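You operate a simulated robot arm through the tools that you are given. There is no shell and no other tool. Be economical: measure what you need, move in short steps, check, and stop when the job is done.

You are at the controls of a simulated robot arm. One attempt, no reset.

## Task
Vent the pot, open it and stand its jar on the side shelf.
Fine: shut the red valve first, then open the yellow one; wait till the pot gauge shows zero before the two bolts and the lid. Set down upright: glue jar.

Only the result counts: the job must be done as asked and must still hold three seconds after the hand-in. Knocking over, shifting, dropping, spilling or breaking anything else fails it. A push-on lid holds only when it is set on centred and level and pressed home; a screw cap is set on level and turned clockwise until tight.

## Robot
A 7-joint arm with a fingered hand on a trunk, on a base that drives. Base frame: it is fixed to the floor where the robot stands at the start and does not move with it; the origin is under the middle of the robot, x ahead of it, y to its left, z up. Readings come in m, rad, newtons and seconds.
Its first joint turns from -2.496 to 2.496 rad. Places, roughly: blue valve [0.9, -0.5, 1.1]; brass knob [0.9, -0.3, 1]; left bolt [0.6, -0.5, 1]; pot gauge [1, -0.2, 1.2]; pot knob [1, -0.2, 1.1]; pot lid [0.6, -0.7, 1.2]; red valve [0.9, -0.3, 1.3]; right bolt [0.5, -0.8, 1]; rotary machine [1.4, 0.4, 0.9]; top of the side shelf [0.8, -0.3, 0.8]; yellow valve [0.4, -0.8, 1]. Payload 3 kg.
The tool frame sits at the grasp point between the pads (the TCP): z along the fingers, y along the line on which they close. The tips reach 0.026 m beyond it. Largest opening 0.148 m; the body of the gripper starts 0.073 m behind the TCP. The gripper is a hand of 3 fingers: y runs from the thumb to the fingers, the wrist lies at [0, 0, -0.229] in the tool frame, and closing takes about 1.5 s.
Orientation is that of the tool frame in the base frame, as [roll, pitch, yaw] about the fixed x, y, z axes, in that order (R = Rz(yaw) Ry(pitch) Rx(roll)). With the fingers straight down and closing along the base's y, the tool's x points along the base's -x, its y along +y and its z along -z.

## Interface
- The arm moves only by the tool jog_arm. Its argument "rows" is a list of rows, each a list of 2 entries, a list of its own where there are three numbers: the shift along the tool's x, y, z in units of 300 mm (1.0 is 300 mm), then the turn, a rotation vector about the tool's x, y, z in units of 60 degrees (1.0 is 60 degrees). In form: [[[x, y, z], [wx, wy, wz]], ...]. A call has 1 to 12 rows; each row is the pose to reach, as a shift and turn from the pose commanded when the call began, along the tool's axes at that moment. "fingers" is the opening, from 0 (shut) to 1 (fully open), set as the call begins (left out, the last holds). A call with a number of a shift or a turn outside -1 to 1 is refused whole. Each row takes 0.2 s and may step no farther than 0.05 m and 0.15 rad from the row before; otherwise, or with a gripper value out of range, the whole call is refused. Where a pose cannot be reached the arm comes as near as it can. A force on the tool above 90 N (or 10 N above the force at the start of the call, whichever is more), or a blocked arm, ends the call early, and 0.2 s more pass. The fingers move at their own pace (about 0.153 m/s each) and stop on an object; they squeeze with about 23 N. The grip force told is the motor's: it shows also when the fingers shut on nothing. Time passes only in rows, and 0.2 s behind the last, so rows that repeat a pose let the fingers close. The reply holds the time, the measured pose of the TCP, the force on the tool along the base axes, the opening and the grip force, in the units named above and with some noise, with the torque about the TCP (base axes, N m) and any sound that the robot's microphone picked up, and new pictures: "show" is both (left out), scene, wrist or none.
- Cameras (640 x 400 px; columns grow to the right, rows downward): "scene" is now at [0.1355, -0.051, 1.886]; the picture's right is [-0.69, -0.73, -0.00], its down [-0.57, 0.54, -0.61] and it looks along [0.45, -0.42, -0.79] (base axes); focal length 252 px, centre (320, 200). "wrist" rides on the gripper at [0.068, -0.039, -0.09] in the tool frame; the picture's right is [0.50, 0.87, 0.00], its down [-0.66, 0.38, -0.65] and it looks along [-0.57, 0.33, 0.76] (tool axes); focal length 222 px, centre (320, 200).
- slide_trunk(by): slides the trunk up (or, below 0, down) by that many m; the arm and the scene camera ride with it, the base frame stays. It gives what a move gives, with no picture.
- drive_base(legs): drives the robot by 1 to 6 legs, each [ahead, left, turn to the left] in m, m and rad, along the robot's own axes; the way and the turn of a leg run together, so that a leg with both is an arc; at most 1.5 m and 3.142 rad a leg. The arm and the cameras ride along, it lands a little off, and it stops where it bumps. It gives what a move gives, and a new picture of the scene camera.
- curl_fingers(finger1, finger2, thumb_bend): sets how far each is bent, from 0 (flat) to 1 (curled in); at 0.3 the hand is open as for a grip, at 0.7 the pads meet at the TCP. One left out holds its place. A second passes; each finger stops where it meets its share of the squeeze, and holds until it gets a number again. A gripper value or a shape takes the hand back. It gives what a move gives, with no picture; readings hold the bend of each and the force on the fingers (four entries, about 0 where the hand has none), thumb and palm.
- hand_shape(shape): the hand has 3 fingers and takes this shape, open, in about a second: jaw (thumb against the fingers, like two jaws); tri (thumb and two fingers); tip (a fingertip pinch); poke (one finger out to press); point (the index stretched); flat (the hand flat); cup (the hand cupped); fist (a fist). The gripper value then closes the fingers along that shape, each until it touches; the sizes above hold for jaw. It gives what a move gives, with no picture.
- aim_head(pan, tilt): turns the head with the scene camera to pan (to the left, within 1.501 rad either way) and tilt (down, from -0.506 to 1.204), counted from straight ahead of the robot. It gives what a move gives, and a new picture of the scene camera.
- locate(camera, pixels): for up to 12 pixels [column, row] of the newest picture of that camera ("zoom" is the newest enlarged one), the place [x, y, z] in the base frame of the surface seen there, good to about 0.002 m. The clock stands still meanwhile.
- close_up(camera, box): a new picture of the part [left, top, right, bottom] of that camera's present view, enlarged. The clock stands still meanwhile.
- job_done(): hands the job in; it is judged then, once.

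Work in short steps. Measure before you move; look again where a grasp or a placing could have gone wrong, and mend it. You have 80 turns and 260 pictures in all, those below and enlarged ones among them. Open the gripper and draw the arm clear of the work before you hand the job in, unless the task says otherwise.

The tools are called after "Call:" by a JSON object that holds its "api" and its "payload". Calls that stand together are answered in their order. jog_arm: Moves the arm, as the interface text tells. Its arguments: {"type":"object","properties":{"rows":{"type":"array"},"fingers":{"type":"number"},"show":{"type":"string","enum":["both","scene","wrist","none"]}},"required":["rows"]} The other tools are called the same way: slide_trunk (by) slides the trunk up or down; hand_shape (shape) gives the hand a shape; curl_fingers (finger1, finger2, thumb_bend) moves the fingers one by one; drive_base (legs) drives the base; aim_head (pan, tilt) turns the head that bears the scene camera; locate (camera, pixels) gives the place of the surface under pixels of a picture; close_up (camera, box) takes an enlarged picture of a part of a camera's view; job_done () hands the job in.

At the start:

```text
time: 0.0
ee_pos: [0.3673, -0.5399, 1.0004]
ee_rot: [3.141, 0.0, -3.141]
contact_force: [-0.5, -0.2, 0.4]
torque: [-0.01, 0.03, 0.0]
finger_gap: 0.1478
gripper_force: 0.0
shape: jaw
bend: [0.3, 0.3, 0.3]
finger forces: [0.0, 0.0, 0.0, 0.1, 0.0, 0.0]
trunk travel left (down, up): [-0.825, 0.065]
robot x, y, heading: [0.0005, -0.0036, 0.002]
head pan, tilt: [-0.757, 0.911]
```

scene: 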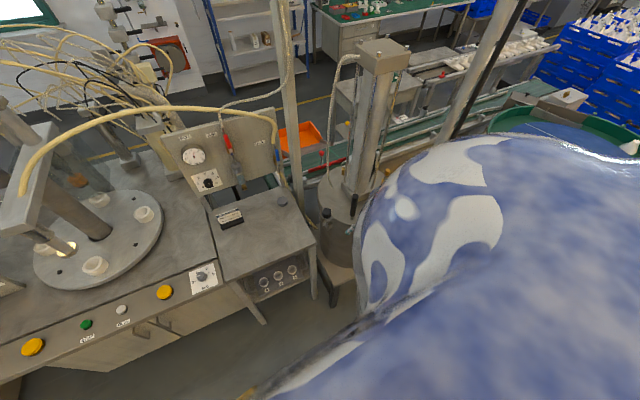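
wrist: 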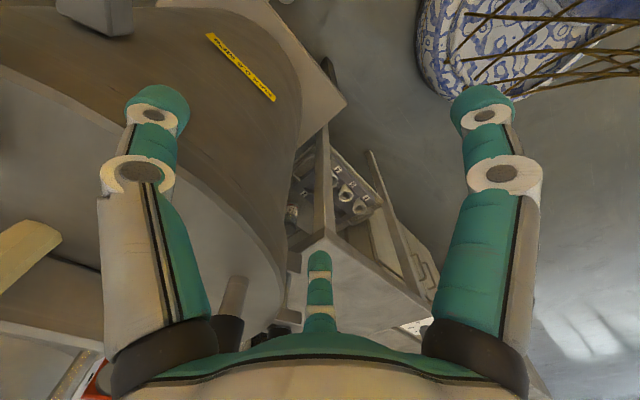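

The scene picture is partly blocked on the right (blue/white shape, probably a close object or the arm). I enlarge the middle and pan the head to see the pot.

Call:
{"api": "close_up", "payload": {"camera": "scene", "box": [140, 80, 400, 320]}}

Call:
{"api": "aim_head", "payload": {"pan": -1.2, "tilt": 0.8}}

```text
1.67 times, centred on (270, 200) of scene
```

zoom: 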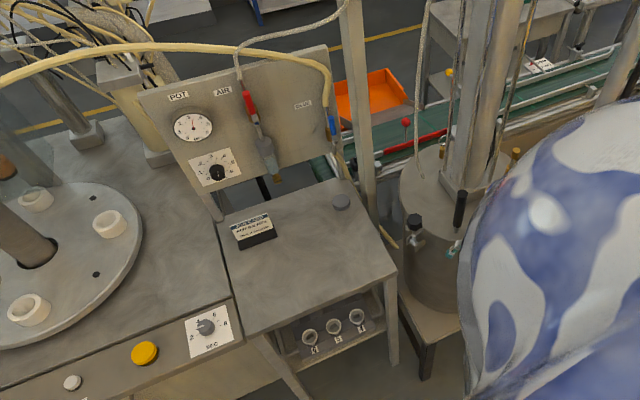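

```text
time: 0.9
ee_pos: [0.3677, -0.5392, 0.9994]
ee_rot: [3.14, 0.0, -3.14]
contact_force: [0.0, -0.3, 0.0]
torque: [0.03, -0.05, -0.01]
finger_gap: 0.1479
gripper_force: 0.0
shape: jaw
bend: [0.3, 0.3, 0.3]
finger forces: [0.1, 0.0, 0.0, 0.0, 0.1, 0.1]
trunk travel left (down, up): [-0.825, 0.065]
robot x, y, heading: [-0.0032, -0.0007, -0.002]
head pan, tilt: [-1.201, 0.799]
```

scene: 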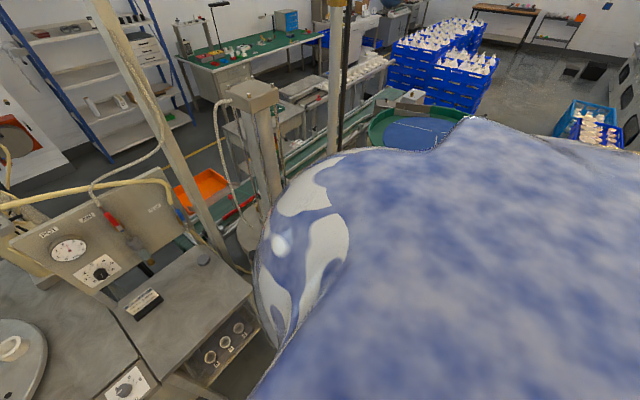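

The blue-white shape hides the pot; I locate some points on it and look again at the old angle.

Call:
{"api": "locate", "payload": {"camera": "scene", "pixels": [[280, 240], [340, 180], [450, 250], [270, 330], [600, 300], [250, 225], [145, 300], [205, 260]]}}

Call:
{"api": "aim_head", "payload": {"pan": -0.9, "tilt": 0.6}}

Call:
{"api": "close_up", "payload": {"camera": "wrist", "box": [0, 0, 640, 400]}}

```text
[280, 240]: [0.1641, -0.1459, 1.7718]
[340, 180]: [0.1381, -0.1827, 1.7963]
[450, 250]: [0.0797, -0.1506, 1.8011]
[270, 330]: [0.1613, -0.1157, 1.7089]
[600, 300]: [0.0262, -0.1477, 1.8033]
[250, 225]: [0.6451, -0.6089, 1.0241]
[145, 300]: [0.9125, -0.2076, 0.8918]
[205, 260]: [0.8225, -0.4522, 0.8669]
```

```text
time: 1.7
ee_pos: [0.3675, -0.5392, 0.9998]
ee_rot: [-3.141, -0.001, -3.141]
contact_force: [-0.3, 0.2, 0.1]
torque: [0.01, 0.0, -0.03]
finger_gap: 0.1478
gripper_force: 0.1
shape: jaw
bend: [0.3, 0.3, 0.3]
finger forces: [0.0, 0.0, 0.0, 0.0, 0.1, 0.0]
trunk travel left (down, up): [-0.825, 0.065]
robot x, y, heading: [0.0013, -0.0003, -0.002]
head pan, tilt: [-0.901, 0.6]
```

scene: 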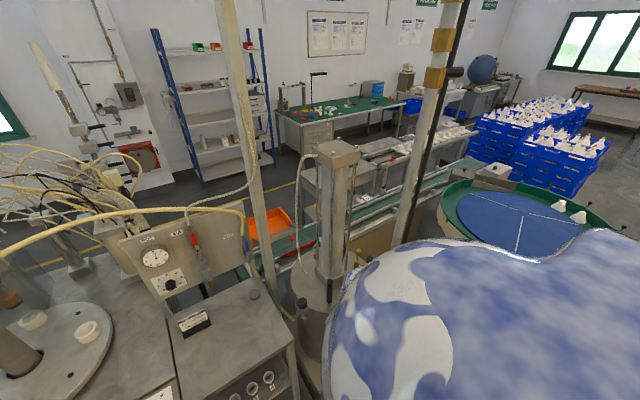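

```text
1.00 times, centred on (320, 200) of wrist (not enlarged: the box is as wide or as high as the picture)
```

zoom: 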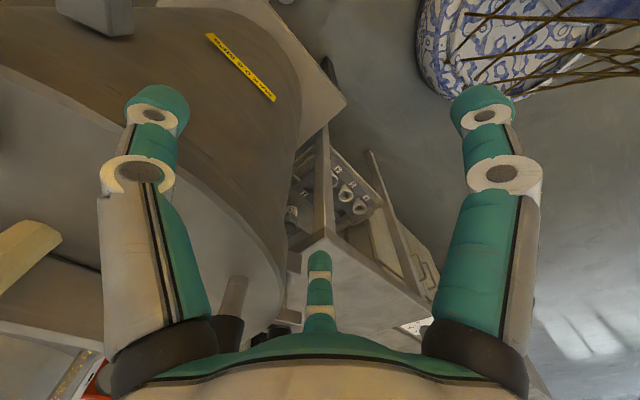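

The blue-white mass is my own right shoulder. I drive back a little to see the pot ahead of me without it.

Call:
{"api": "drive_base", "payload": {"legs": [[-0.35, 0, 0]]}}

Call:
{"api": "drive_base", "payload": {"legs": [[0, 0, -0.7]]}}

Call:
{"api": "aim_head", "payload": {"pan": 0.1, "tilt": 0.7}}

```text
time: 4.0
ee_pos: [0.0077, -0.5399, 1.0]
ee_rot: [-3.141, 0.0, -3.137]
contact_force: [0.4, -0.3, 0.6]
torque: [-0.03, -0.01, 0.0]
finger_gap: 0.1479
gripper_force: 0.1
shape: jaw
bend: [0.3, 0.3, 0.3]
finger forces: [0.0, 0.0, 0.0, 0.1, 0.0, 0.0]
trunk travel left (down, up): [-0.825, 0.065]
robot x, y, heading: [-0.3641, 0.0028, 0.005]
head pan, tilt: [-0.901, 0.6]
```

scene: 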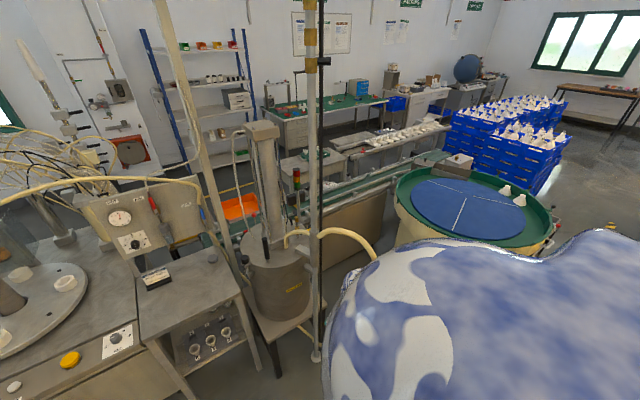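

```text
time: 6.3
ee_pos: [-0.4319, -0.6505, 1.0006]
ee_rot: [-3.141, 0.0, 2.434]
contact_force: [0.9, -0.6, 0.7]
torque: [0.02, 0.0, 0.01]
finger_gap: 0.1476
gripper_force: 0.1
shape: jaw
bend: [0.3, 0.3, 0.3]
finger forces: [0.1, 0.0, 0.0, 0.0, 0.1, 0.0]
trunk travel left (down, up): [-0.825, 0.065]
robot x, y, heading: [-0.363, -0.001, -0.71]
head pan, tilt: [-0.901, 0.6]
```

scene: 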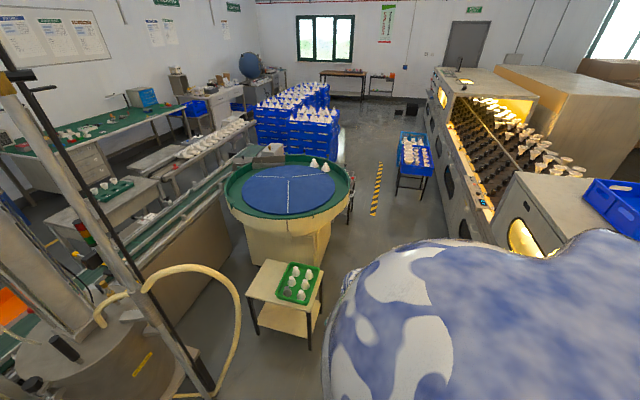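

```text
time: 7.6
ee_pos: [-0.4319, -0.6497, 0.9993]
ee_rot: [-3.142, 0.0, 2.435]
contact_force: [-0.1, 0.1, 0.2]
torque: [-0.02, 0.01, 0.02]
finger_gap: 0.1479
gripper_force: 0.0
shape: jaw
bend: [0.3, 0.3, 0.3]
finger forces: [0.0, 0.0, 0.0, 0.0, 0.1, 0.0]
trunk travel left (down, up): [-0.825, 0.065]
robot x, y, heading: [-0.3614, 0.0004, -0.703]
head pan, tilt: [0.099, 0.7]
```

scene: 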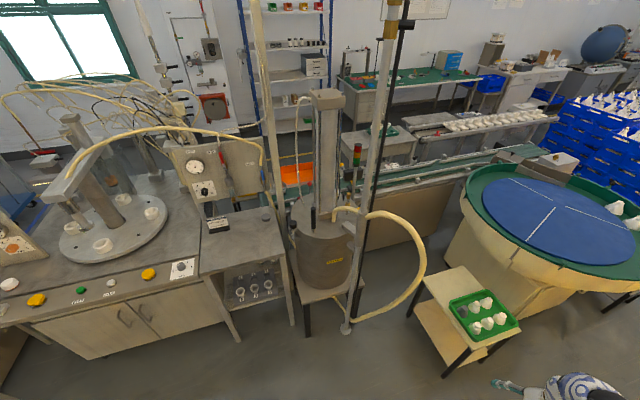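

Good, clear view now. I enlarge the pot and the panel.

Call:
{"api": "close_up", "payload": {"camera": "scene", "box": [270, 180, 400, 300]}}

Call:
{"api": "close_up", "payload": {"camera": "scene", "box": [160, 110, 300, 250]}}

Call:
{"api": "close_up", "payload": {"camera": "scene", "box": [240, 0, 440, 340]}}

Call:
{"api": "locate", "payload": {"camera": "scene", "pixels": [[310, 220], [330, 215], [355, 235], [293, 225], [300, 250], [327, 95], [340, 260], [375, 220], [271, 40], [210, 153], [225, 150], [265, 158]]}}

```text
3.33 times, centred on (335, 240) of scene
```

zoom: 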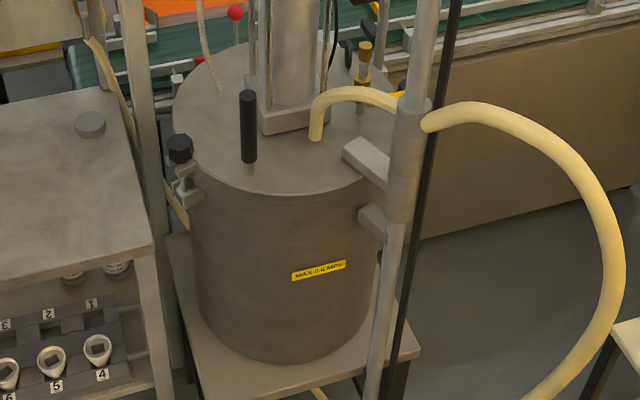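

```text
2.86 times, centred on (230, 180) of scene
```

zoom: 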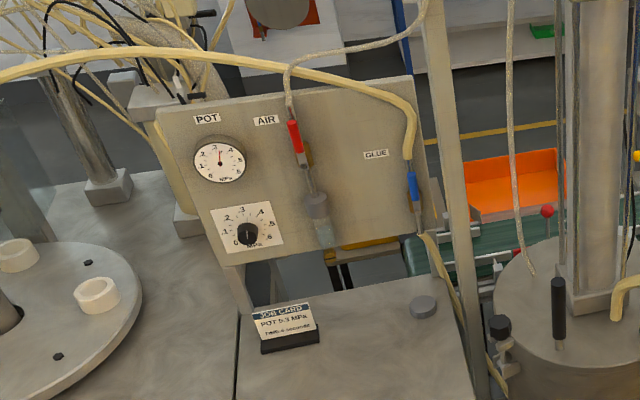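

```text
1.18 times, centred on (340, 170) of scene
```

zoom: 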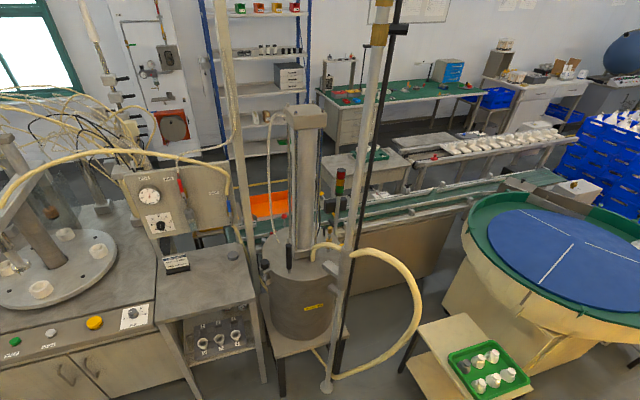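

```text
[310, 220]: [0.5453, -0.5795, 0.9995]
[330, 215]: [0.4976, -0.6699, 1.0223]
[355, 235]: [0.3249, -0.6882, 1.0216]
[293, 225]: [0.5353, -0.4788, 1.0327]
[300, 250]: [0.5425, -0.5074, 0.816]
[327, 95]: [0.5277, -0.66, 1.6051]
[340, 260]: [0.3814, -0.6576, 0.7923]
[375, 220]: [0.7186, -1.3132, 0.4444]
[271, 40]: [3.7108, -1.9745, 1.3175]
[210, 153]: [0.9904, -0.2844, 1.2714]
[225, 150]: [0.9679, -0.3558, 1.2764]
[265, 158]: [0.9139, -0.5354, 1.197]
```

I locate the details in enlarged views of the pot.

Call:
{"api": "close_up", "payload": {"camera": "scene", "box": [285, 165, 365, 235]}}

Call:
{"api": "locate", "payload": {"camera": "zoom", "pixels": [[170, 190], [178, 130], [178, 240], [160, 35], [395, 60], [385, 100], [60, 255], [70, 295], [350, 245], [470, 260], [250, 330], [300, 210]]}}

Call:
{"api": "locate", "payload": {"camera": "scene", "pixels": [[321, 185], [331, 130], [340, 189], [380, 100], [362, 215], [355, 228], [270, 150], [330, 290], [300, 290], [350, 325]]}}

```text
5.71 times, centred on (325, 200) of scene
```

zoom: 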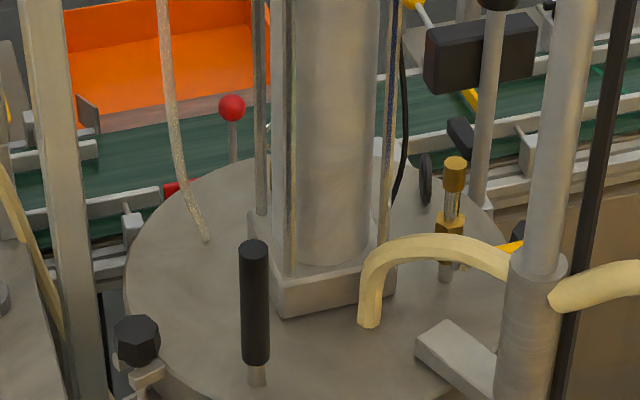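

```text
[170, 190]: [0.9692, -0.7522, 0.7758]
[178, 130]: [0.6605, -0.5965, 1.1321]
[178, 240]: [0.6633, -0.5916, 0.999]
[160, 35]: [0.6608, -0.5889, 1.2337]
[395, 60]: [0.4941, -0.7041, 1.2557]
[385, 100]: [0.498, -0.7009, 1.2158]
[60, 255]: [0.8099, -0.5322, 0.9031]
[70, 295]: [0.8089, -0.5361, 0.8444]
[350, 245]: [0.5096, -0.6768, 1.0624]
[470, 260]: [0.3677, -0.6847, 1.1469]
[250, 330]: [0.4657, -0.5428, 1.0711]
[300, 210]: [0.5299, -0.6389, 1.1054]
```

```text
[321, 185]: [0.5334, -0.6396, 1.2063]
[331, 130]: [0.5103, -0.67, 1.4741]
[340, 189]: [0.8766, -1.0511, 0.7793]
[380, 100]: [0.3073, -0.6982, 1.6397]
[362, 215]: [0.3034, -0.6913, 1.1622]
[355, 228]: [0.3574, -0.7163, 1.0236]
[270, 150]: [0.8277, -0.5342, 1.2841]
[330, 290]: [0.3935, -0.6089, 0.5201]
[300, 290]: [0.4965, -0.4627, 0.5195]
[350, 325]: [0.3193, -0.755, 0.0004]
```

Next the red valve and table edges around it.

Call:
{"api": "close_up", "payload": {"camera": "scene", "box": [180, 120, 280, 210]}}

Call:
{"api": "locate", "payload": {"camera": "zoom", "pixels": [[215, 100], [222, 140], [235, 170], [260, 230], [270, 300], [200, 40], [250, 65], [370, 80], [470, 190], [100, 150], [120, 290], [300, 150]]}}

Call:
{"api": "locate", "payload": {"camera": "scene", "pixels": [[202, 273], [282, 255], [268, 207], [201, 245], [60, 170], [120, 133], [180, 128], [237, 335], [290, 320], [455, 345], [480, 290], [10, 310]]}}

```text
4.44 times, centred on (230, 165) of scene
```

zoom: 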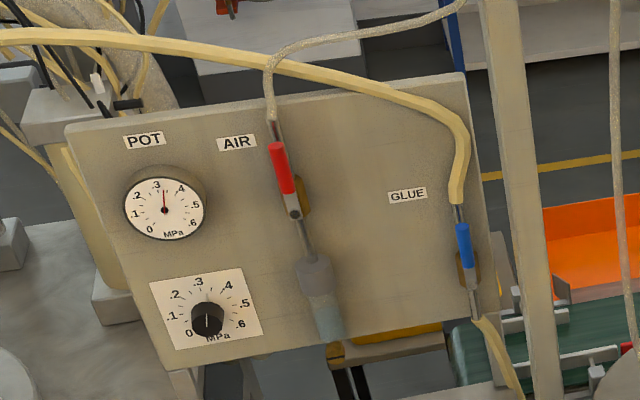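

```text
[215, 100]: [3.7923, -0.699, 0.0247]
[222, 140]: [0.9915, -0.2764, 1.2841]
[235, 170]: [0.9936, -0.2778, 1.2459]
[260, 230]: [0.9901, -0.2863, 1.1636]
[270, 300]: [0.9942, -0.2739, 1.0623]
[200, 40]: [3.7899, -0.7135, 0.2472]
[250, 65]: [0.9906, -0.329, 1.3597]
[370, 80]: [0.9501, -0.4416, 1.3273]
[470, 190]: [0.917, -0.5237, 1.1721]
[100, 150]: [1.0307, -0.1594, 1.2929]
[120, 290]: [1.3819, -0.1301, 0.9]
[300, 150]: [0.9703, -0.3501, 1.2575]
```

```text
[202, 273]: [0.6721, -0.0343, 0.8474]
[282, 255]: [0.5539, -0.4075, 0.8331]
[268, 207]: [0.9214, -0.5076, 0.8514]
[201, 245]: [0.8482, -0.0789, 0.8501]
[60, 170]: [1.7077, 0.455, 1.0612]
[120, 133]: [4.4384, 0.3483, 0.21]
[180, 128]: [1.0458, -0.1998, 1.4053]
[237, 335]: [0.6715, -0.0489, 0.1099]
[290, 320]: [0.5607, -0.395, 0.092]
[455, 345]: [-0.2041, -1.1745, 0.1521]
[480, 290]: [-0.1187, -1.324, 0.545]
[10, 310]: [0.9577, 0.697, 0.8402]
```

The red lever stands upright (along the hose = open) on the panel, whose normal is about (-0.955, 0.297). In the free space here I turn the hand to point forward first.

Call:
{"api": "jog_arm", "payload": {"rows": [[[-0.05, 0.05, -0.04], [0, -0.083, 0]], [[-0.1, 0.1, -0.08], [0, -0.167, 0]], [[-0.15, 0.15, -0.12], [0, -0.25, 0]], [[-0.2, 0.2, -0.17], [0, -0.333, 0]], [[-0.25, 0.25, -0.21], [0, -0.417, 0]], [[-0.3, 0.3, -0.25], [0, -0.5, 0]], [[-0.35, 0.35, -0.3], [0, -0.583, 0]], [[-0.4, 0.4, -0.35], [0, -0.667, 0]], [[-0.45, 0.45, -0.4], [0, -0.75, 0]], [[-0.5, 0.5, -0.45], [0, -0.833, 0]], [[-0.55, 0.55, -0.5], [0, -0.917, 0]], [[-0.6, 0.6, -0.55], [0, -1, 0]]], "show": "both"}}

```text
time: 10.2
ee_pos: [-0.2272, -0.6754, 1.1054]
ee_rot: [3.129, 0.928, 2.433]
contact_force: [-0.4, -0.1, 0.7]
torque: [0.05, -0.02, -0.01]
finger_gap: 0.1481
gripper_force: 0.0
shape: jaw
bend: [0.3, 0.3, 0.3]
finger forces: [0.0, 0.0, 0.0, 0.1, 0.1, 0.0]
out of reach, approached as far as the arm can: row 5, 6, 7, 8, 9, 10, 11, 12
trunk travel left (down, up): [-0.825, 0.065]
robot x, y, heading: [-0.3629, -0.0018, -0.708]
head pan, tilt: [0.099, 0.7]
```

scene: 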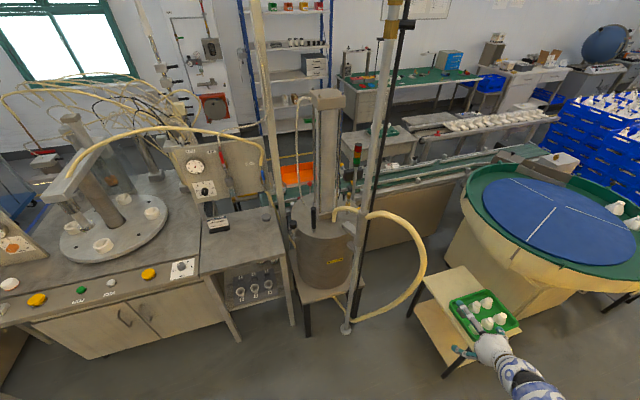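
wrist: 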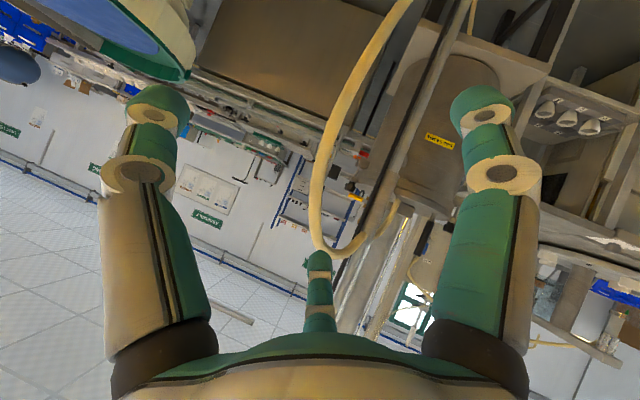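

The arm is stretched to its limit; the shoulder is high (about 1.65 m). Lowering the trunk gives reach at valve height, so I slide down 0.35 m.

Call:
{"api": "slide_trunk", "payload": {"by": -0.35}}

Call:
{"api": "jog_arm", "payload": {"rows": [[[0, 0, 0], [0, -0.1, 0]], [[-0.1, 0, -0.05], [0, -0.2, 0]], [[-0.2, 0, -0.1], [0, -0.3, 0]], [[-0.3, 0, -0.15], [0, -0.4, 0]], [[-0.4, 0, -0.2], [0, -0.5, 0]], [[-0.5, 0, -0.25], [0, -0.5, 0]], [[-0.6, 0, -0.3], [0, -0.5, 0]], [[-0.7, 0, -0.35], [0, -0.5, 0]]], "show": "both"}}

```text
time: 13.6
ee_pos: [-0.2273, -0.6752, 0.7562]
ee_rot: [3.127, 0.928, 2.433]
contact_force: [0.4, 0.0, 0.2]
torque: [0.01, -0.01, 0.01]
finger_gap: 0.1482
gripper_force: 0.1
shape: jaw
bend: [0.3, 0.3, 0.3]
finger forces: [0.0, 0.0, 0.0, 0.1, 0.0, 0.1]
trunk travel left (down, up): [-0.475, 0.415]
robot x, y, heading: [-0.3617, -0.0007, -0.705]
head pan, tilt: [0.099, 0.7]
```

```text
time: 15.4
ee_pos: [-0.2107, -0.7414, 0.9583]
ee_rot: [3.066, 1.452, 2.37]
contact_force: [-0.4, -0.5, -0.3]
torque: [-0.04, 0.01, -0.02]
finger_gap: 0.148
gripper_force: 0.2
shape: jaw
bend: [0.3, 0.3, 0.3]
finger forces: [0.0, 0.1, 0.0, 0.0, 0.1, 0.0]
out of reach, approached as far as the arm can: row 6, 7, 8
trunk travel left (down, up): [-0.475, 0.415]
robot x, y, heading: [-0.3617, -0.0018, -0.704]
head pan, tilt: [0.099, 0.7]
```

scene: 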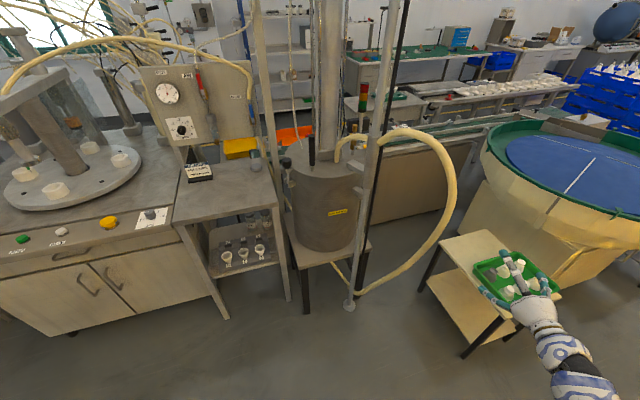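
wrist: 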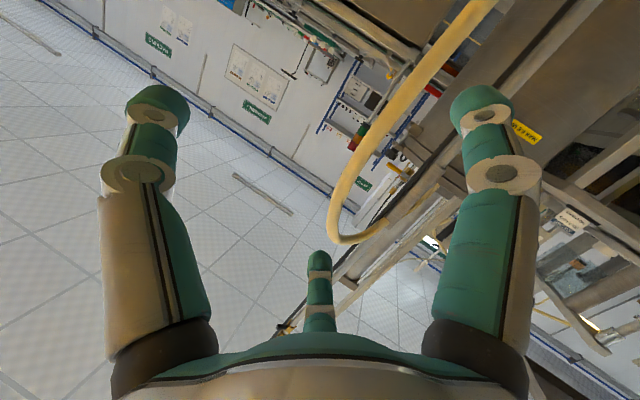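

Now I shift the hand left and up in the robot frame, staying a bit nearer the body.

Call:
{"api": "jog_arm", "payload": {"rows": [[[-0.1, 0.1, -0.03], [0, 0, 0]], [[-0.2, 0.2, -0.06], [0, 0, 0]], [[-0.3, 0.3, -0.1], [0, 0, 0]], [[-0.4, 0.4, -0.13], [0, 0, 0]], [[-0.5, 0.5, -0.16], [0, 0, 0]], [[-0.6, 0.6, -0.2], [0, 0, 0]], [[-0.7, 0.7, -0.2], [0, 0, 0]], [[-0.8, 0.8, -0.2], [0, 0, 0]], [[-0.9, 0.8, -0.2], [0, 0, 0]], [[-1.0, 0.8, -0.2], [0, 0, 0]]], "show": "scene"}}

```text
time: 17.8
ee_pos: [-0.0189, -0.6968, 1.1228]
ee_rot: [2.708, 0.856, 2.039]
contact_force: [-0.4, -0.1, 1.4]
torque: [-0.01, -0.03, 0.0]
finger_gap: 0.1477
gripper_force: 0.0
shape: jaw
bend: [0.3, 0.3, 0.3]
finger forces: [0.0, 0.0, 0.0, 0.0, 0.0, 0.0]
out of reach, approached as far as the arm can: row 1, 2, 3, 4, 5, 6, 7, 8, 9, 10
trunk travel left (down, up): [-0.475, 0.415]
robot x, y, heading: [-0.3626, -0.0009, -0.706]
head pan, tilt: [0.099, 0.7]
stopped in row 10: the arm was blocked; the commanded pose is now the measured one
```

scene: 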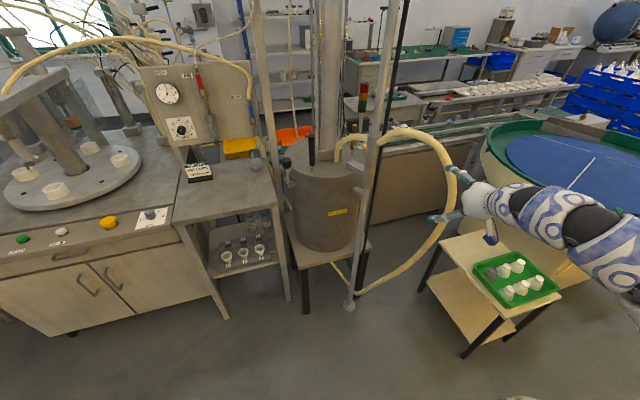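

The arm was overstretched. I pull the hand back toward the body and level it to point along the robot's forward axis.

Call:
{"api": "jog_arm", "payload": {"rows": [[[0.04, 0.05, -0.1], [0, 0, 0]], [[0.08, 0.09, -0.2], [0, 0, 0]], [[0.12, 0.14, -0.3], [0.004, -0.08, -0.035]], [[0.17, 0.19, -0.4], [0.009, -0.16, -0.07]], [[0.21, 0.23, -0.5], [0.013, -0.24, -0.1]], [[0.25, 0.28, -0.6], [0.018, -0.32, -0.14]], [[0.29, 0.33, -0.65], [0.022, -0.4, -0.17]], [[0.33, 0.37, -0.68], [0.027, -0.48, -0.21]], [[0.33, 0.37, -0.68], [0.031, -0.56, -0.24]], [[0.33, 0.37, -0.68], [0.035, -0.626, -0.275]], [[0.33, 0.37, -0.68], [0.035, -0.626, -0.275]]], "show": "scene"}}

```text
time: 20.2
ee_pos: [-0.1761, -0.5043, 1.5375]
ee_rot: [2.866, 1.558, 2.089]
contact_force: [0.9, 4.6, -3.2]
torque: [-0.11, -0.13, -0.38]
finger_gap: 0.1482
gripper_force: 0.0
shape: jaw
bend: [0.3, 0.3, 0.3]
finger forces: [0.0, 0.0, 0.0, 0.0, 0.0, 0.0]
out of reach, approached as far as the arm can: row 1, 2, 3, 4, 5, 6, 7, 8, 9, 10, 11
trunk travel left (down, up): [-0.475, 0.415]
robot x, y, heading: [-0.3606, -0.0009, -0.705]
head pan, tilt: [0.099, 0.7]
```

scene: 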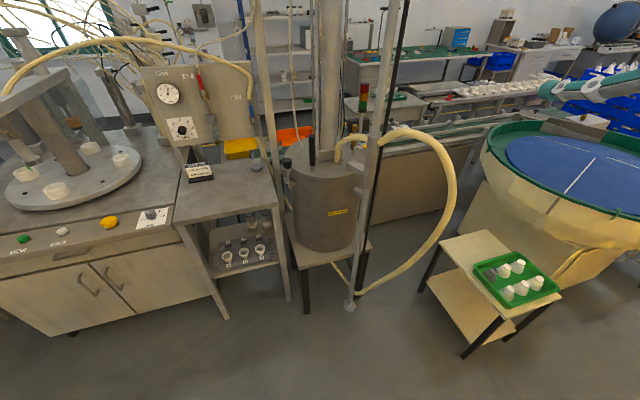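

The hand is level but too high (z 1.54). I try to lower it straight down from here.

Call:
{"api": "jog_arm", "payload": {"rows": [[[0.05, 0, 0.05], [0, 0, 0]], [[0.15, 0, 0.1], [0, 0, 0]], [[0.25, 0, 0.15], [0, 0, 0]], [[0.35, 0, 0.2], [0, 0, 0]], [[0.45, 0, 0.25], [0, 0, 0]], [[0.55, 0, 0.25], [0, 0, 0]], [[0.65, 0, 0.25], [0, 0, 0]], [[0.75, 0, 0.25], [0, 0, 0]], [[0.85, 0, 0.25], [0, 0, 0]]], "show": "scene"}}

Call:
{"api": "aim_head", "payload": {"pan": -0.6, "tilt": 0.7}}

```text
time: 22.2
ee_pos: [-0.1176, -0.5379, 1.539]
ee_rot: [-1.105, 1.567, -1.811]
contact_force: [-0.5, 0.1, 0.3]
torque: [-0.03, 0.01, 0.02]
finger_gap: 0.148
gripper_force: 0.1
shape: jaw
bend: [0.3, 0.3, 0.3]
finger forces: [0.0, 0.1, 0.1, 0.1, 0.0, 0.1]
out of reach, approached as far as the arm can: row 1, 2, 3, 4, 5, 6, 7, 8, 9
trunk travel left (down, up): [-0.475, 0.415]
robot x, y, heading: [-0.3631, -0.0025, -0.704]
head pan, tilt: [0.099, 0.7]
```

scene: 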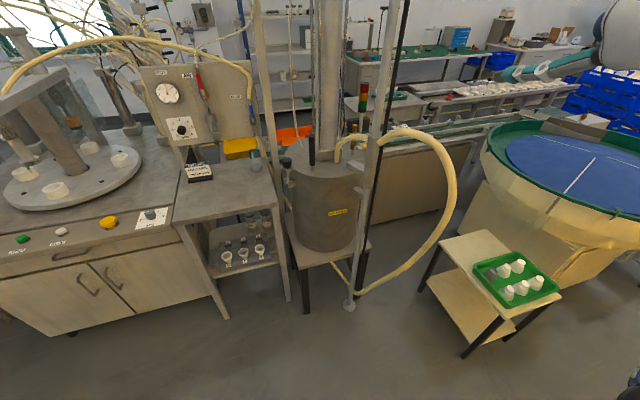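

```text
time: 23.3
ee_pos: [-0.1186, -0.5386, 1.538]
ee_rot: [-1.107, 1.568, -1.817]
contact_force: [0.4, 1.2, 0.4]
torque: [0.0, -0.01, -0.01]
finger_gap: 0.148
gripper_force: 0.2
shape: jaw
bend: [0.3, 0.3, 0.3]
finger forces: [0.0, 0.0, 0.1, 0.0, 0.0, 0.0]
trunk travel left (down, up): [-0.475, 0.415]
robot x, y, heading: [-0.3605, -0.0011, -0.709]
head pan, tilt: [-0.6, 0.7]
```

scene: 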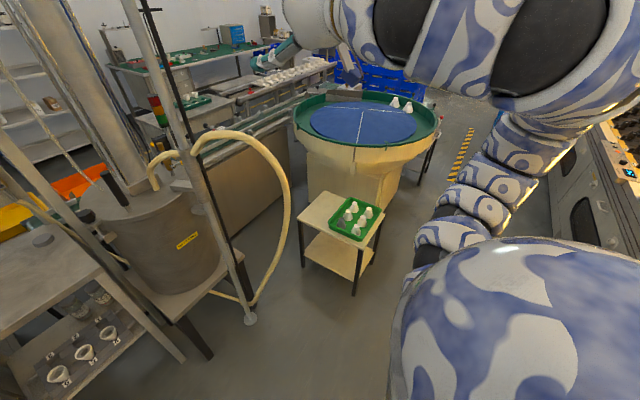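

The arm took an elbow-up posture; the forearm is above. I command the hand right, pitched down, to bring it back to the earlier natural posture, then use the trunk for height.

Call:
{"api": "jog_arm", "payload": {"rows": [[[0, -0.1, 0], [0, 0.12, 0]], [[0, -0.2, 0], [0, 0.25, 0]], [[0, -0.3, 0], [0, 0.37, 0]], [[0, -0.4, 0], [0, 0.5, 0]], [[0, -0.5, 0], [0, 0.62, 0]], [[0, -0.6, 0], [0, 0.75, 0]], [[0, -0.7, 0], [0, 0.87, 0]], [[0, -0.8, 0], [0, 1, 0]], [[0, -0.89, 0], [0, 1, 0]], [[0, -0.89, 0], [0, 1, 0]], [[0, -0.89, 0], [0, 1, 0]]], "show": "scene"}}

```text
time: 25.7
ee_pos: [-0.308, -0.6609, 1.5138]
ee_rot: [-3.081, 0.949, 2.481]
contact_force: [-0.5, 0.8, 0.2]
torque: [0.0, -0.01, -0.01]
finger_gap: 0.148
gripper_force: 0.0
shape: jaw
bend: [0.3, 0.3, 0.3]
finger forces: [0.1, 0.1, 0.0, 0.0, 0.0, 0.0]
out of reach, approached as far as the arm can: row 3, 4, 5, 6, 7, 8, 9, 10, 11
trunk travel left (down, up): [-0.475, 0.415]
robot x, y, heading: [-0.3639, 0.0019, -0.706]
head pan, tilt: [-0.6, 0.7]
```

scene: 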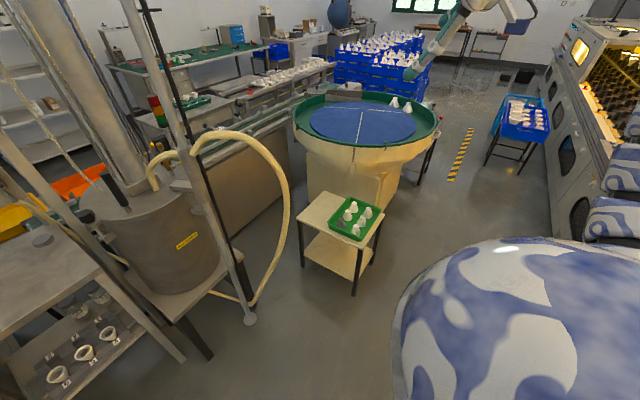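

The elbow is still up. I command the exact starting posture (tool down, low) relative to the trunk, in small rows, to unfold it.

Call:
{"api": "jog_arm", "payload": {"rows": [[[0.1, 0, 0.05], [0, 0.1, 0]], [[0.2, 0, 0.1], [0, 0.2, 0]], [[0.3, -0.1, 0.15], [0, 0.3, 0]], [[0.4, -0.1, 0.2], [0, 0.4, 0]], [[0.5, -0.1, 0.25], [0, 0.5, 0]], [[0.6, -0.2, 0.3], [0, 0.5, 0]], [[0.7, -0.24, 0.35], [0, 0.5, 0]], [[0.8, -0.24, 0.4], [0, 0.5, 0]], [[0.9, -0.24, 0.45], [0, 0.5, 0]], [[1, -0.24, 0.5], [0, 0.5, 0]], [[1, -0.24, 0.5], [0, 0.5, 0]], [[1, -0.24, 0.5], [0, 0.5, 0]]], "show": "scene"}}

```text
time: 28.3
ee_pos: [-0.5425, -0.8325, 1.2901]
ee_rot: [-3.072, 0.51, 2.445]
contact_force: [0.5, 0.2, 0.6]
torque: [0.01, -0.03, -0.02]
finger_gap: 0.148
gripper_force: 0.1
shape: jaw
bend: [0.3, 0.3, 0.3]
finger forces: [0.1, 0.0, 0.0, 0.0, 0.1, 0.1]
out of reach, approached as far as the arm can: row 1, 2, 3, 4, 5, 6, 7, 8, 9, 10, 11, 12
trunk travel left (down, up): [-0.475, 0.415]
robot x, y, heading: [-0.3619, 0.0003, -0.707]
head pan, tilt: [-0.6, 0.7]
```

scene: 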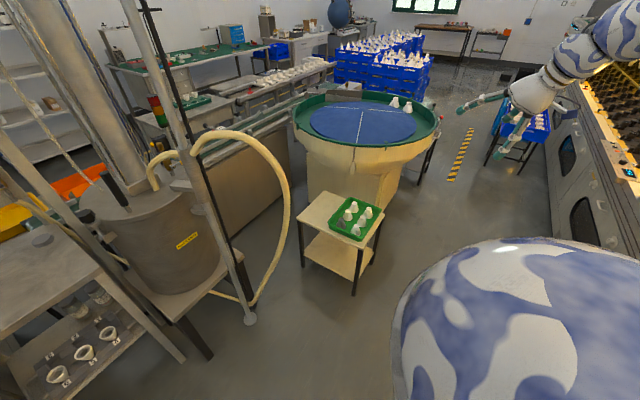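

It is coming down. I hold the command for further rows so the arm continues.

Call:
{"api": "jog_arm", "payload": {"rows": [[[0, 0, 0], [0, 0, 0]], [[0, 0, 0], [0, 0, 0]], [[0, 0, 0], [0, 0, 0]], [[0, 0, 0], [0, 0, 0]], [[0, 0, 0], [0, 0, 0]], [[0, 0, 0], [0, 0, 0]], [[0, 0, 0], [0, 0, 0]], [[0, 0, 0], [0, 0, 0]], [[0, 0, 0], [0, 0, 0]], [[0, 0, 0], [0, 0, 0]]], "show": "scene"}}

```text
time: 30.5
ee_pos: [-0.5412, -0.8321, 1.2914]
ee_rot: [-3.071, 0.512, 2.445]
contact_force: [-0.5, 0.0, -0.3]
torque: [-0.03, 0.01, 0.01]
finger_gap: 0.1481
gripper_force: 0.1
shape: jaw
bend: [0.3, 0.3, 0.3]
finger forces: [0.0, 0.0, 0.0, 0.0, 0.1, 0.0]
trunk travel left (down, up): [-0.475, 0.415]
robot x, y, heading: [-0.3634, -0.0048, -0.699]
head pan, tilt: [-0.6, 0.7]
```

scene: 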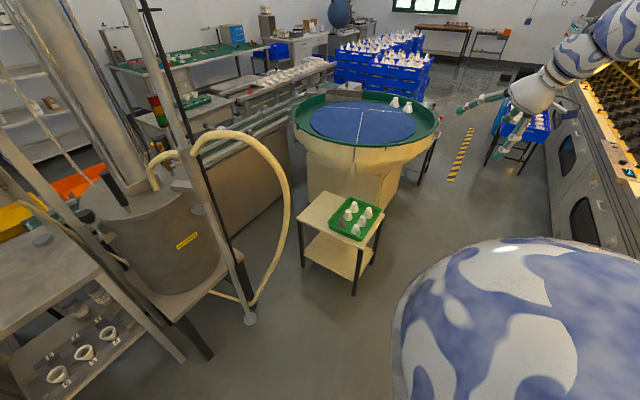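

The reference resets to the reached pose. The hand is now to the right at z 1.29; I lower it 0.3 m, bring it left and turn it straight down.

Call:
{"api": "jog_arm", "payload": {"rows": [[[0.05, 0, 0.08], [0, 0.05, 0]], [[0.1, 0.05, 0.17], [0, 0.1, 0]], [[0.15, 0.1, 0.26], [0, 0.15, 0]], [[0.2, 0.15, 0.35], [0, 0.2, 0]], [[0.25, 0.2, 0.44], [0, 0.25, 0]], [[0.3, 0.25, 0.53], [0, 0.3, 0]], [[0.35, 0.3, 0.62], [0, 0.35, 0]], [[0.4, 0.35, 0.7], [0, 0.4, 0]], [[0.45, 0.4, 0.8], [0, 0.45, 0]], [[0.5, 0.45, 0.88], [0, 0.49, 0]], [[0.52, 0.5, 0.95], [0, 0.49, 0]], [[0.55, 0.55, 1.0], [0, 0.49, 0]]], "show": "none"}}

Call:
{"api": "jog_arm", "payload": {"rows": [[[0, 0.05, 0.08], [0, 0, 0]], [[0, 0.1, 0.16], [0, 0, 0]], [[0, 0.15, 0.24], [0, 0, 0]], [[0, 0.2, 0.32], [0, 0, 0]], [[0, 0.25, 0.4], [0, 0, 0]], [[0, 0.3, 0.5], [0, 0, 0]]], "show": "scene"}}

```text
time: 33.1
ee_pos: [-0.5311, -0.9191, 1.0976]
ee_rot: [-3.083, -0.003, 2.411]
contact_force: [0.9, -1.0, 0.2]
torque: [-0.03, 0.01, 0.0]
finger_gap: 0.1479
gripper_force: 0.1
shape: jaw
bend: [0.3, 0.3, 0.3]
finger forces: [0.0, 0.0, 0.0, 0.0, 0.0, 0.0]
out of reach, approached as far as the arm can: row 1, 2, 3, 4, 5, 6, 7, 8, 9, 10, 11, 12
trunk travel left (down, up): [-0.475, 0.415]
robot x, y, heading: [-0.3658, 0.0025, -0.706]
head pan, tilt: [-0.6, 0.7]
```

```text
time: 34.5
ee_pos: [-0.5321, -0.9185, 1.0984]
ee_rot: [-3.081, -0.002, 2.408]
contact_force: [-0.4, -0.8, -0.1]
torque: [0.0, 0.01, -0.01]
finger_gap: 0.1482
gripper_force: 0.2
shape: jaw
bend: [0.3, 0.3, 0.3]
finger forces: [0.0, 0.0, 0.1, 0.0, 0.0, 0.0]
out of reach, approached as far as the arm can: row 1, 2, 3, 4, 5, 6
trunk travel left (down, up): [-0.475, 0.415]
robot x, y, heading: [-0.3619, -0.0004, -0.707]
head pan, tilt: [-0.6, 0.7]
```

scene: 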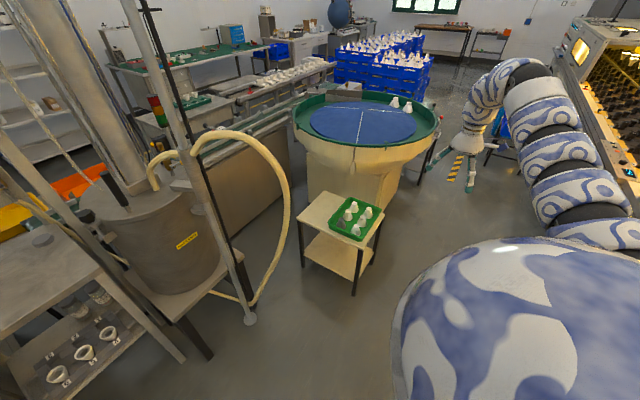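

I try moving the hand left (toward the robot's front) at this height, without lowering.

Call:
{"api": "jog_arm", "payload": {"rows": [[[0, 0.1, 0], [0, 0, 0]], [[0, 0.2, 0], [0, 0, 0]], [[0, 0.3, 0], [0, 0, 0]], [[0, 0.4, 0], [0, 0, 0]], [[0, 0.5, 0], [0, 0, 0]], [[0, 0.6, 0], [0, 0, 0]], [[0, 0.7, 0], [0, 0, 0]], [[0, 0.8, 0], [0, 0, 0]], [[0, 0.9, 0], [0, 0, 0]]], "show": "scene"}}

```text
time: 36.5
ee_pos: [-0.466, -0.9296, 1.0997]
ee_rot: [-3.079, 0.003, 2.409]
contact_force: [0.2, 0.0, 0.0]
torque: [0.01, -0.02, 0.0]
finger_gap: 0.1482
gripper_force: 0.0
shape: jaw
bend: [0.3, 0.3, 0.3]
finger forces: [0.0, 0.0, 0.1, 0.0, 0.0, 0.1]
out of reach, approached as far as the arm can: row 1, 2, 3, 4, 5, 6, 7, 8, 9
trunk travel left (down, up): [-0.475, 0.415]
robot x, y, heading: [-0.3608, 0.0011, -0.706]
head pan, tilt: [-0.6, 0.7]
```

scene: 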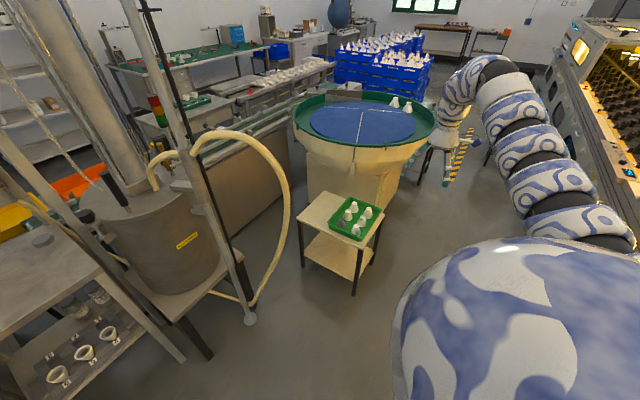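

The arm seems straight and singular. I command the hand directly inward toward the shoulder and slightly down, to bend the elbow.

Call:
{"api": "jog_arm", "payload": {"rows": [[[0.06, 0.06, 0.05], [0, 0, 0]], [[0.12, 0.12, 0.1], [0, 0, 0]], [[0.18, 0.18, 0.15], [0, 0, 0]], [[0.24, 0.24, 0.2], [0, 0, 0]], [[0.3, 0.3, 0.25], [0, 0, 0]], [[0.36, 0.36, 0.3], [0, 0, 0]], [[0.42, 0.42, 0.35], [0, 0, 0]], [[0.48, 0.48, 0.4], [0, 0, 0]], [[0.54, 0.54, 0.45], [0, 0, 0]], [[0.6, 0.6, 0.5], [0, 0, 0]]], "show": "wrist"}}

Call:
{"api": "aim_head", "payload": {"pan": -0.9, "tilt": 0.3}}

```text
time: 38.7
ee_pos: [-0.4673, -0.9275, 1.0961]
ee_rot: [-3.083, -0.004, 2.408]
contact_force: [-0.1, -0.2, -1.1]
torque: [-0.02, 0.02, 0.02]
finger_gap: 0.1478
gripper_force: 0.1
shape: jaw
bend: [0.3, 0.3, 0.3]
finger forces: [0.0, 0.0, 0.0, 0.0, 0.1, 0.0]
out of reach, approached as far as the arm can: row 1, 2, 3, 4, 5, 6, 7, 8, 9, 10
trunk travel left (down, up): [-0.475, 0.415]
robot x, y, heading: [-0.361, -0.0001, -0.708]
head pan, tilt: [-0.6, 0.7]
```

wrist: 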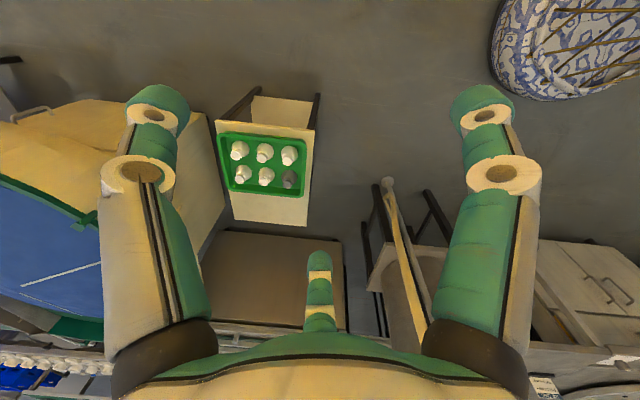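

```text
time: 39.5
ee_pos: [-0.4665, -0.9276, 1.0959]
ee_rot: [-3.084, -0.004, 2.408]
contact_force: [0.3, 0.9, -0.1]
torque: [0.0, 0.02, -0.01]
finger_gap: 0.1482
gripper_force: 0.1
shape: jaw
bend: [0.3, 0.3, 0.3]
finger forces: [0.1, 0.0, 0.0, 0.0, 0.0, 0.1]
trunk travel left (down, up): [-0.475, 0.415]
robot x, y, heading: [-0.3624, -0.0011, -0.704]
head pan, tilt: [-0.901, 0.3]
```

scene: 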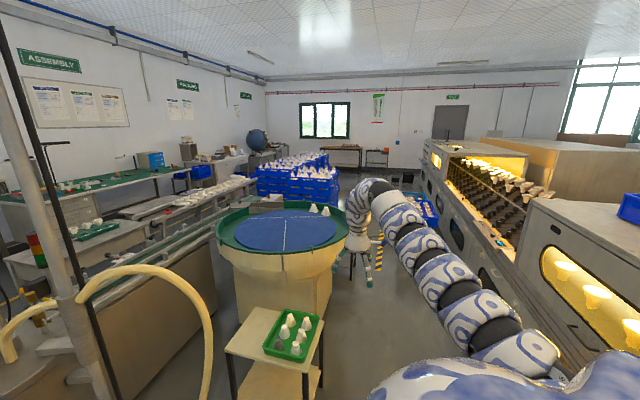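

The arm is fully straight. I rotate the hand outward-up about a fixed TCP, which forces the wrist inward and the elbow to bend.

Call:
{"api": "jog_arm", "payload": {"rows": [[[0, 0, 0.03], [0.08, -0.07, 0]], [[0, 0, 0.06], [0.16, -0.14, 0]], [[0, 0, 0.1], [0.24, -0.21, 0]], [[0, 0, 0.13], [0.32, -0.28, 0]], [[0, 0, 0.16], [0.4, -0.35, 0]], [[0, 0, 0.2], [0.48, -0.42, 0]], [[0, 0, 0.2], [0.56, -0.49, 0]], [[0, 0, 0.2], [0.64, -0.56, 0]], [[0, 0, 0.2], [0.72, -0.63, 0]]], "show": "scene"}}

```text
time: 41.7
ee_pos: [-0.4686, -1.0341, 1.218]
ee_rot: [-2.067, 0.451, 2.837]
contact_force: [-0.5, 0.3, -1.0]
torque: [0.0, -0.02, 0.08]
finger_gap: 0.1479
gripper_force: 0.0
shape: jaw
bend: [0.3, 0.3, 0.3]
finger forces: [0.0, 0.1, 0.1, 0.0, 0.0, 0.0]
out of reach, approached as far as the arm can: row 1, 2, 3, 4, 5, 6
trunk travel left (down, up): [-0.475, 0.415]
robot x, y, heading: [-0.3644, -0.0032, -0.706]
head pan, tilt: [-0.901, 0.3]
stopped in row 9: the arm was blocked; the commanded pose is now the measured one
```

scene: 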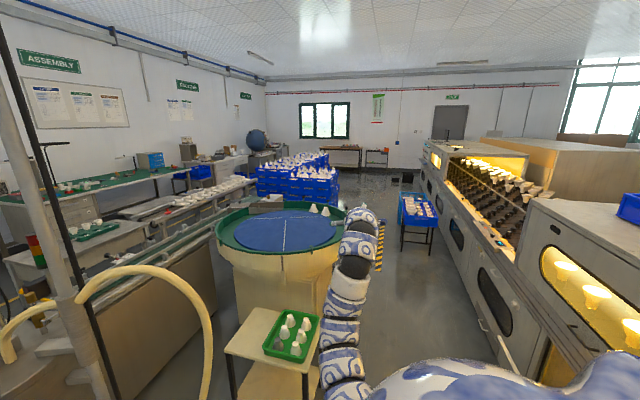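

The elbow is now low, as wanted. I bring the hand inward and turn it level along the robot's forward axis.

Call:
{"api": "jog_arm", "payload": {"rows": [[[-0.01, 0.08, -0.04], [0, 0, 0]], [[-0.02, 0.16, -0.08], [-0.05, -0.07, 0.065]], [[-0.03, 0.25, -0.12], [-0.11, -0.15, 0.135]], [[-0.04, 0.33, -0.16], [-0.17, -0.23, 0.21]], [[-0.05, 0.41, -0.2], [-0.22, -0.31, 0.28]], [[-0.06, 0.5, -0.24], [-0.28, -0.39, 0.355]], [[-0.07, 0.58, -0.28], [-0.33, -0.47, 0.43]], [[-0.08, 0.66, -0.32], [-0.39, -0.55, 0.5]], [[-0.09, 0.75, -0.36], [-0.45, -0.63, 0.57]], [[-0.1, 0.83, -0.4], [-0.51, -0.71, 0.645]], [[-0.11, 0.93, -0.44], [-0.574, -0.805, 0.732]]], "show": "scene"}}

```text
time: 44.1
ee_pos: [-0.287, -0.8263, 1.0673]
ee_rot: [1.484, 1.57, 0.78]
contact_force: [0.4, 0.6, -0.2]
torque: [-0.03, 0.01, -0.01]
finger_gap: 0.1479
gripper_force: 0.2
shape: jaw
bend: [0.3, 0.3, 0.3]
finger forces: [0.1, 0.0, 0.0, 0.0, 0.0, 0.0]
trunk travel left (down, up): [-0.475, 0.415]
robot x, y, heading: [-0.3635, 0.0005, -0.711]
head pan, tilt: [-0.901, 0.3]
```

scene: 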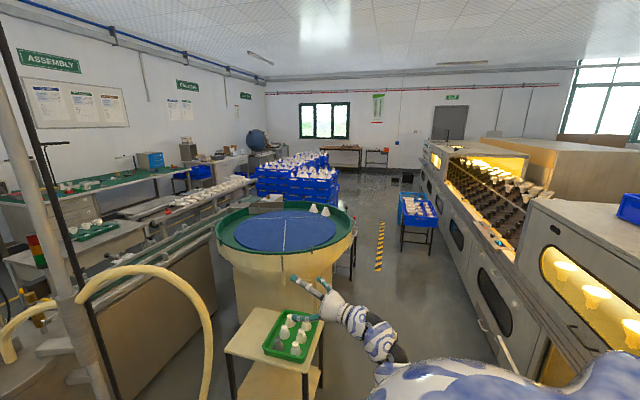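

Reached, with elbow low. I test moving left 0.25 m and up 0.1 m at level orientation.

Call:
{"api": "jog_arm", "payload": {"rows": [[[-0.05, 0.12, 0], [0, 0, 0]], [[-0.1, 0.24, 0], [0, 0, 0]], [[-0.15, 0.36, 0], [0, 0, 0]], [[-0.2, 0.48, 0], [0, 0, 0]], [[-0.25, 0.6, 0], [0, 0, 0]], [[-0.3, 0.72, 0], [0, 0, 0]], [[-0.33, 0.83, 0], [0, 0, 0]]], "show": "none"}}

Call:
{"api": "aim_head", "payload": {"pan": 0.3, "tilt": 0.5}}

```text
time: 45.7
ee_pos: [-0.2144, -0.7892, 1.1053]
ee_rot: [-2.365, 1.569, -3.07]
contact_force: [0.1, -0.4, 0.3]
torque: [0.0, 0.05, 0.02]
finger_gap: 0.1481
gripper_force: 0.1
shape: jaw
bend: [0.3, 0.3, 0.3]
finger forces: [0.1, 0.0, 0.1, 0.0, 0.0, 0.0]
out of reach, approached as far as the arm can: row 2, 3, 4, 5, 6, 7
trunk travel left (down, up): [-0.475, 0.415]
robot x, y, heading: [-0.3624, -0.0011, -0.707]
head pan, tilt: [-0.901, 0.3]
```

```text
time: 47.1
ee_pos: [-0.2129, -0.7893, 1.1064]
ee_rot: [-2.338, 1.57, -3.039]
contact_force: [0.3, -0.3, 0.0]
torque: [0.0, 0.04, 0.02]
finger_gap: 0.1481
gripper_force: 0.1
shape: jaw
bend: [0.3, 0.3, 0.3]
finger forces: [0.1, 0.0, 0.1, 0.1, 0.0, 0.1]
trunk travel left (down, up): [-0.475, 0.415]
robot x, y, heading: [-0.3589, -0.0036, -0.706]
head pan, tilt: [0.3, 0.499]
```

scene: 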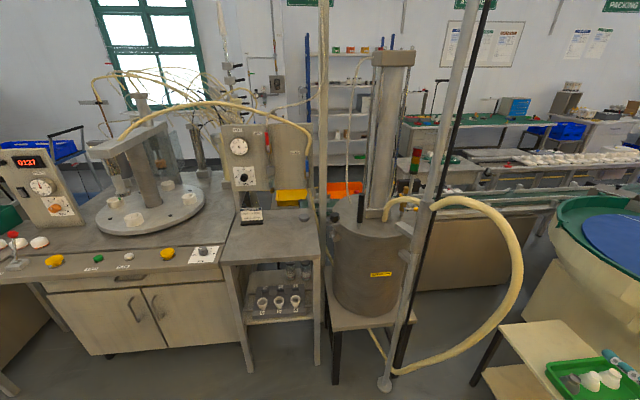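

The hand prefers the right side. I will work with the hand pointing 0.85 rad right of the robot's heading; I set this posture here before driving.

Call:
{"api": "jog_arm", "payload": {"rows": [[[0, -0.04, -0.1], [0.08, 0, 0]], [[0, -0.08, -0.2], [0.16, 0, 0]], [[0, -0.12, -0.3], [0.24, 0, 0]], [[0, -0.17, -0.4], [0.32, 0, 0]], [[0, -0.21, -0.5], [0.4, 0, 0]], [[0, -0.25, -0.58], [0.48, 0, 0]], [[0, -0.3, -0.66], [0.56, 0, 0]], [[0, -0.34, -0.74], [0.64, 0, 0]], [[0, -0.38, -0.8], [0.72, 0, 0]], [[0, -0.38, -0.84], [0.81, 0, 0]]], "show": "none"}}

Call:
{"api": "close_up", "payload": {"camera": "scene", "box": [215, 100, 335, 200]}}

Call:
{"api": "locate", "payload": {"camera": "zoom", "pixels": [[275, 190], [277, 210], [282, 240], [130, 225], [440, 170]]}}

```text
time: 49.3
ee_pos: [-0.5233, -0.8007, 1.0031]
ee_rot: [-1.693, 1.57, -3.068]
contact_force: [-0.1, -0.4, -0.9]
torque: [0.0, 0.01, -0.02]
finger_gap: 0.1481
gripper_force: 0.0
shape: jaw
bend: [0.3, 0.3, 0.3]
finger forces: [0.0, 0.1, 0.0, 0.1, 0.1, 0.0]
out of reach, approached as far as the arm can: row 1, 2, 3, 4, 5, 6, 7, 8, 9, 10
trunk travel left (down, up): [-0.475, 0.415]
robot x, y, heading: [-0.3603, -0.0005, -0.706]
head pan, tilt: [0.3, 0.499]
```

```text
4.00 times, centred on (275, 150) of scene
```

zoom: 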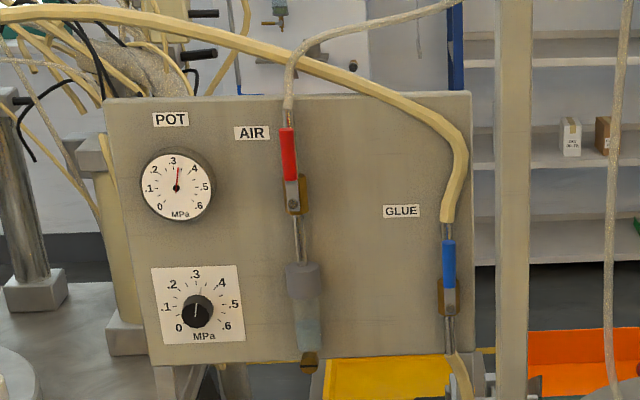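

```text
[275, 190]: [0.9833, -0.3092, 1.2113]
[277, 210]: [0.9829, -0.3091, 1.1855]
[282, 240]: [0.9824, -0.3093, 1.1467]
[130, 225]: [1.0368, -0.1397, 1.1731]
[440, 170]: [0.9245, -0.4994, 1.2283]
```

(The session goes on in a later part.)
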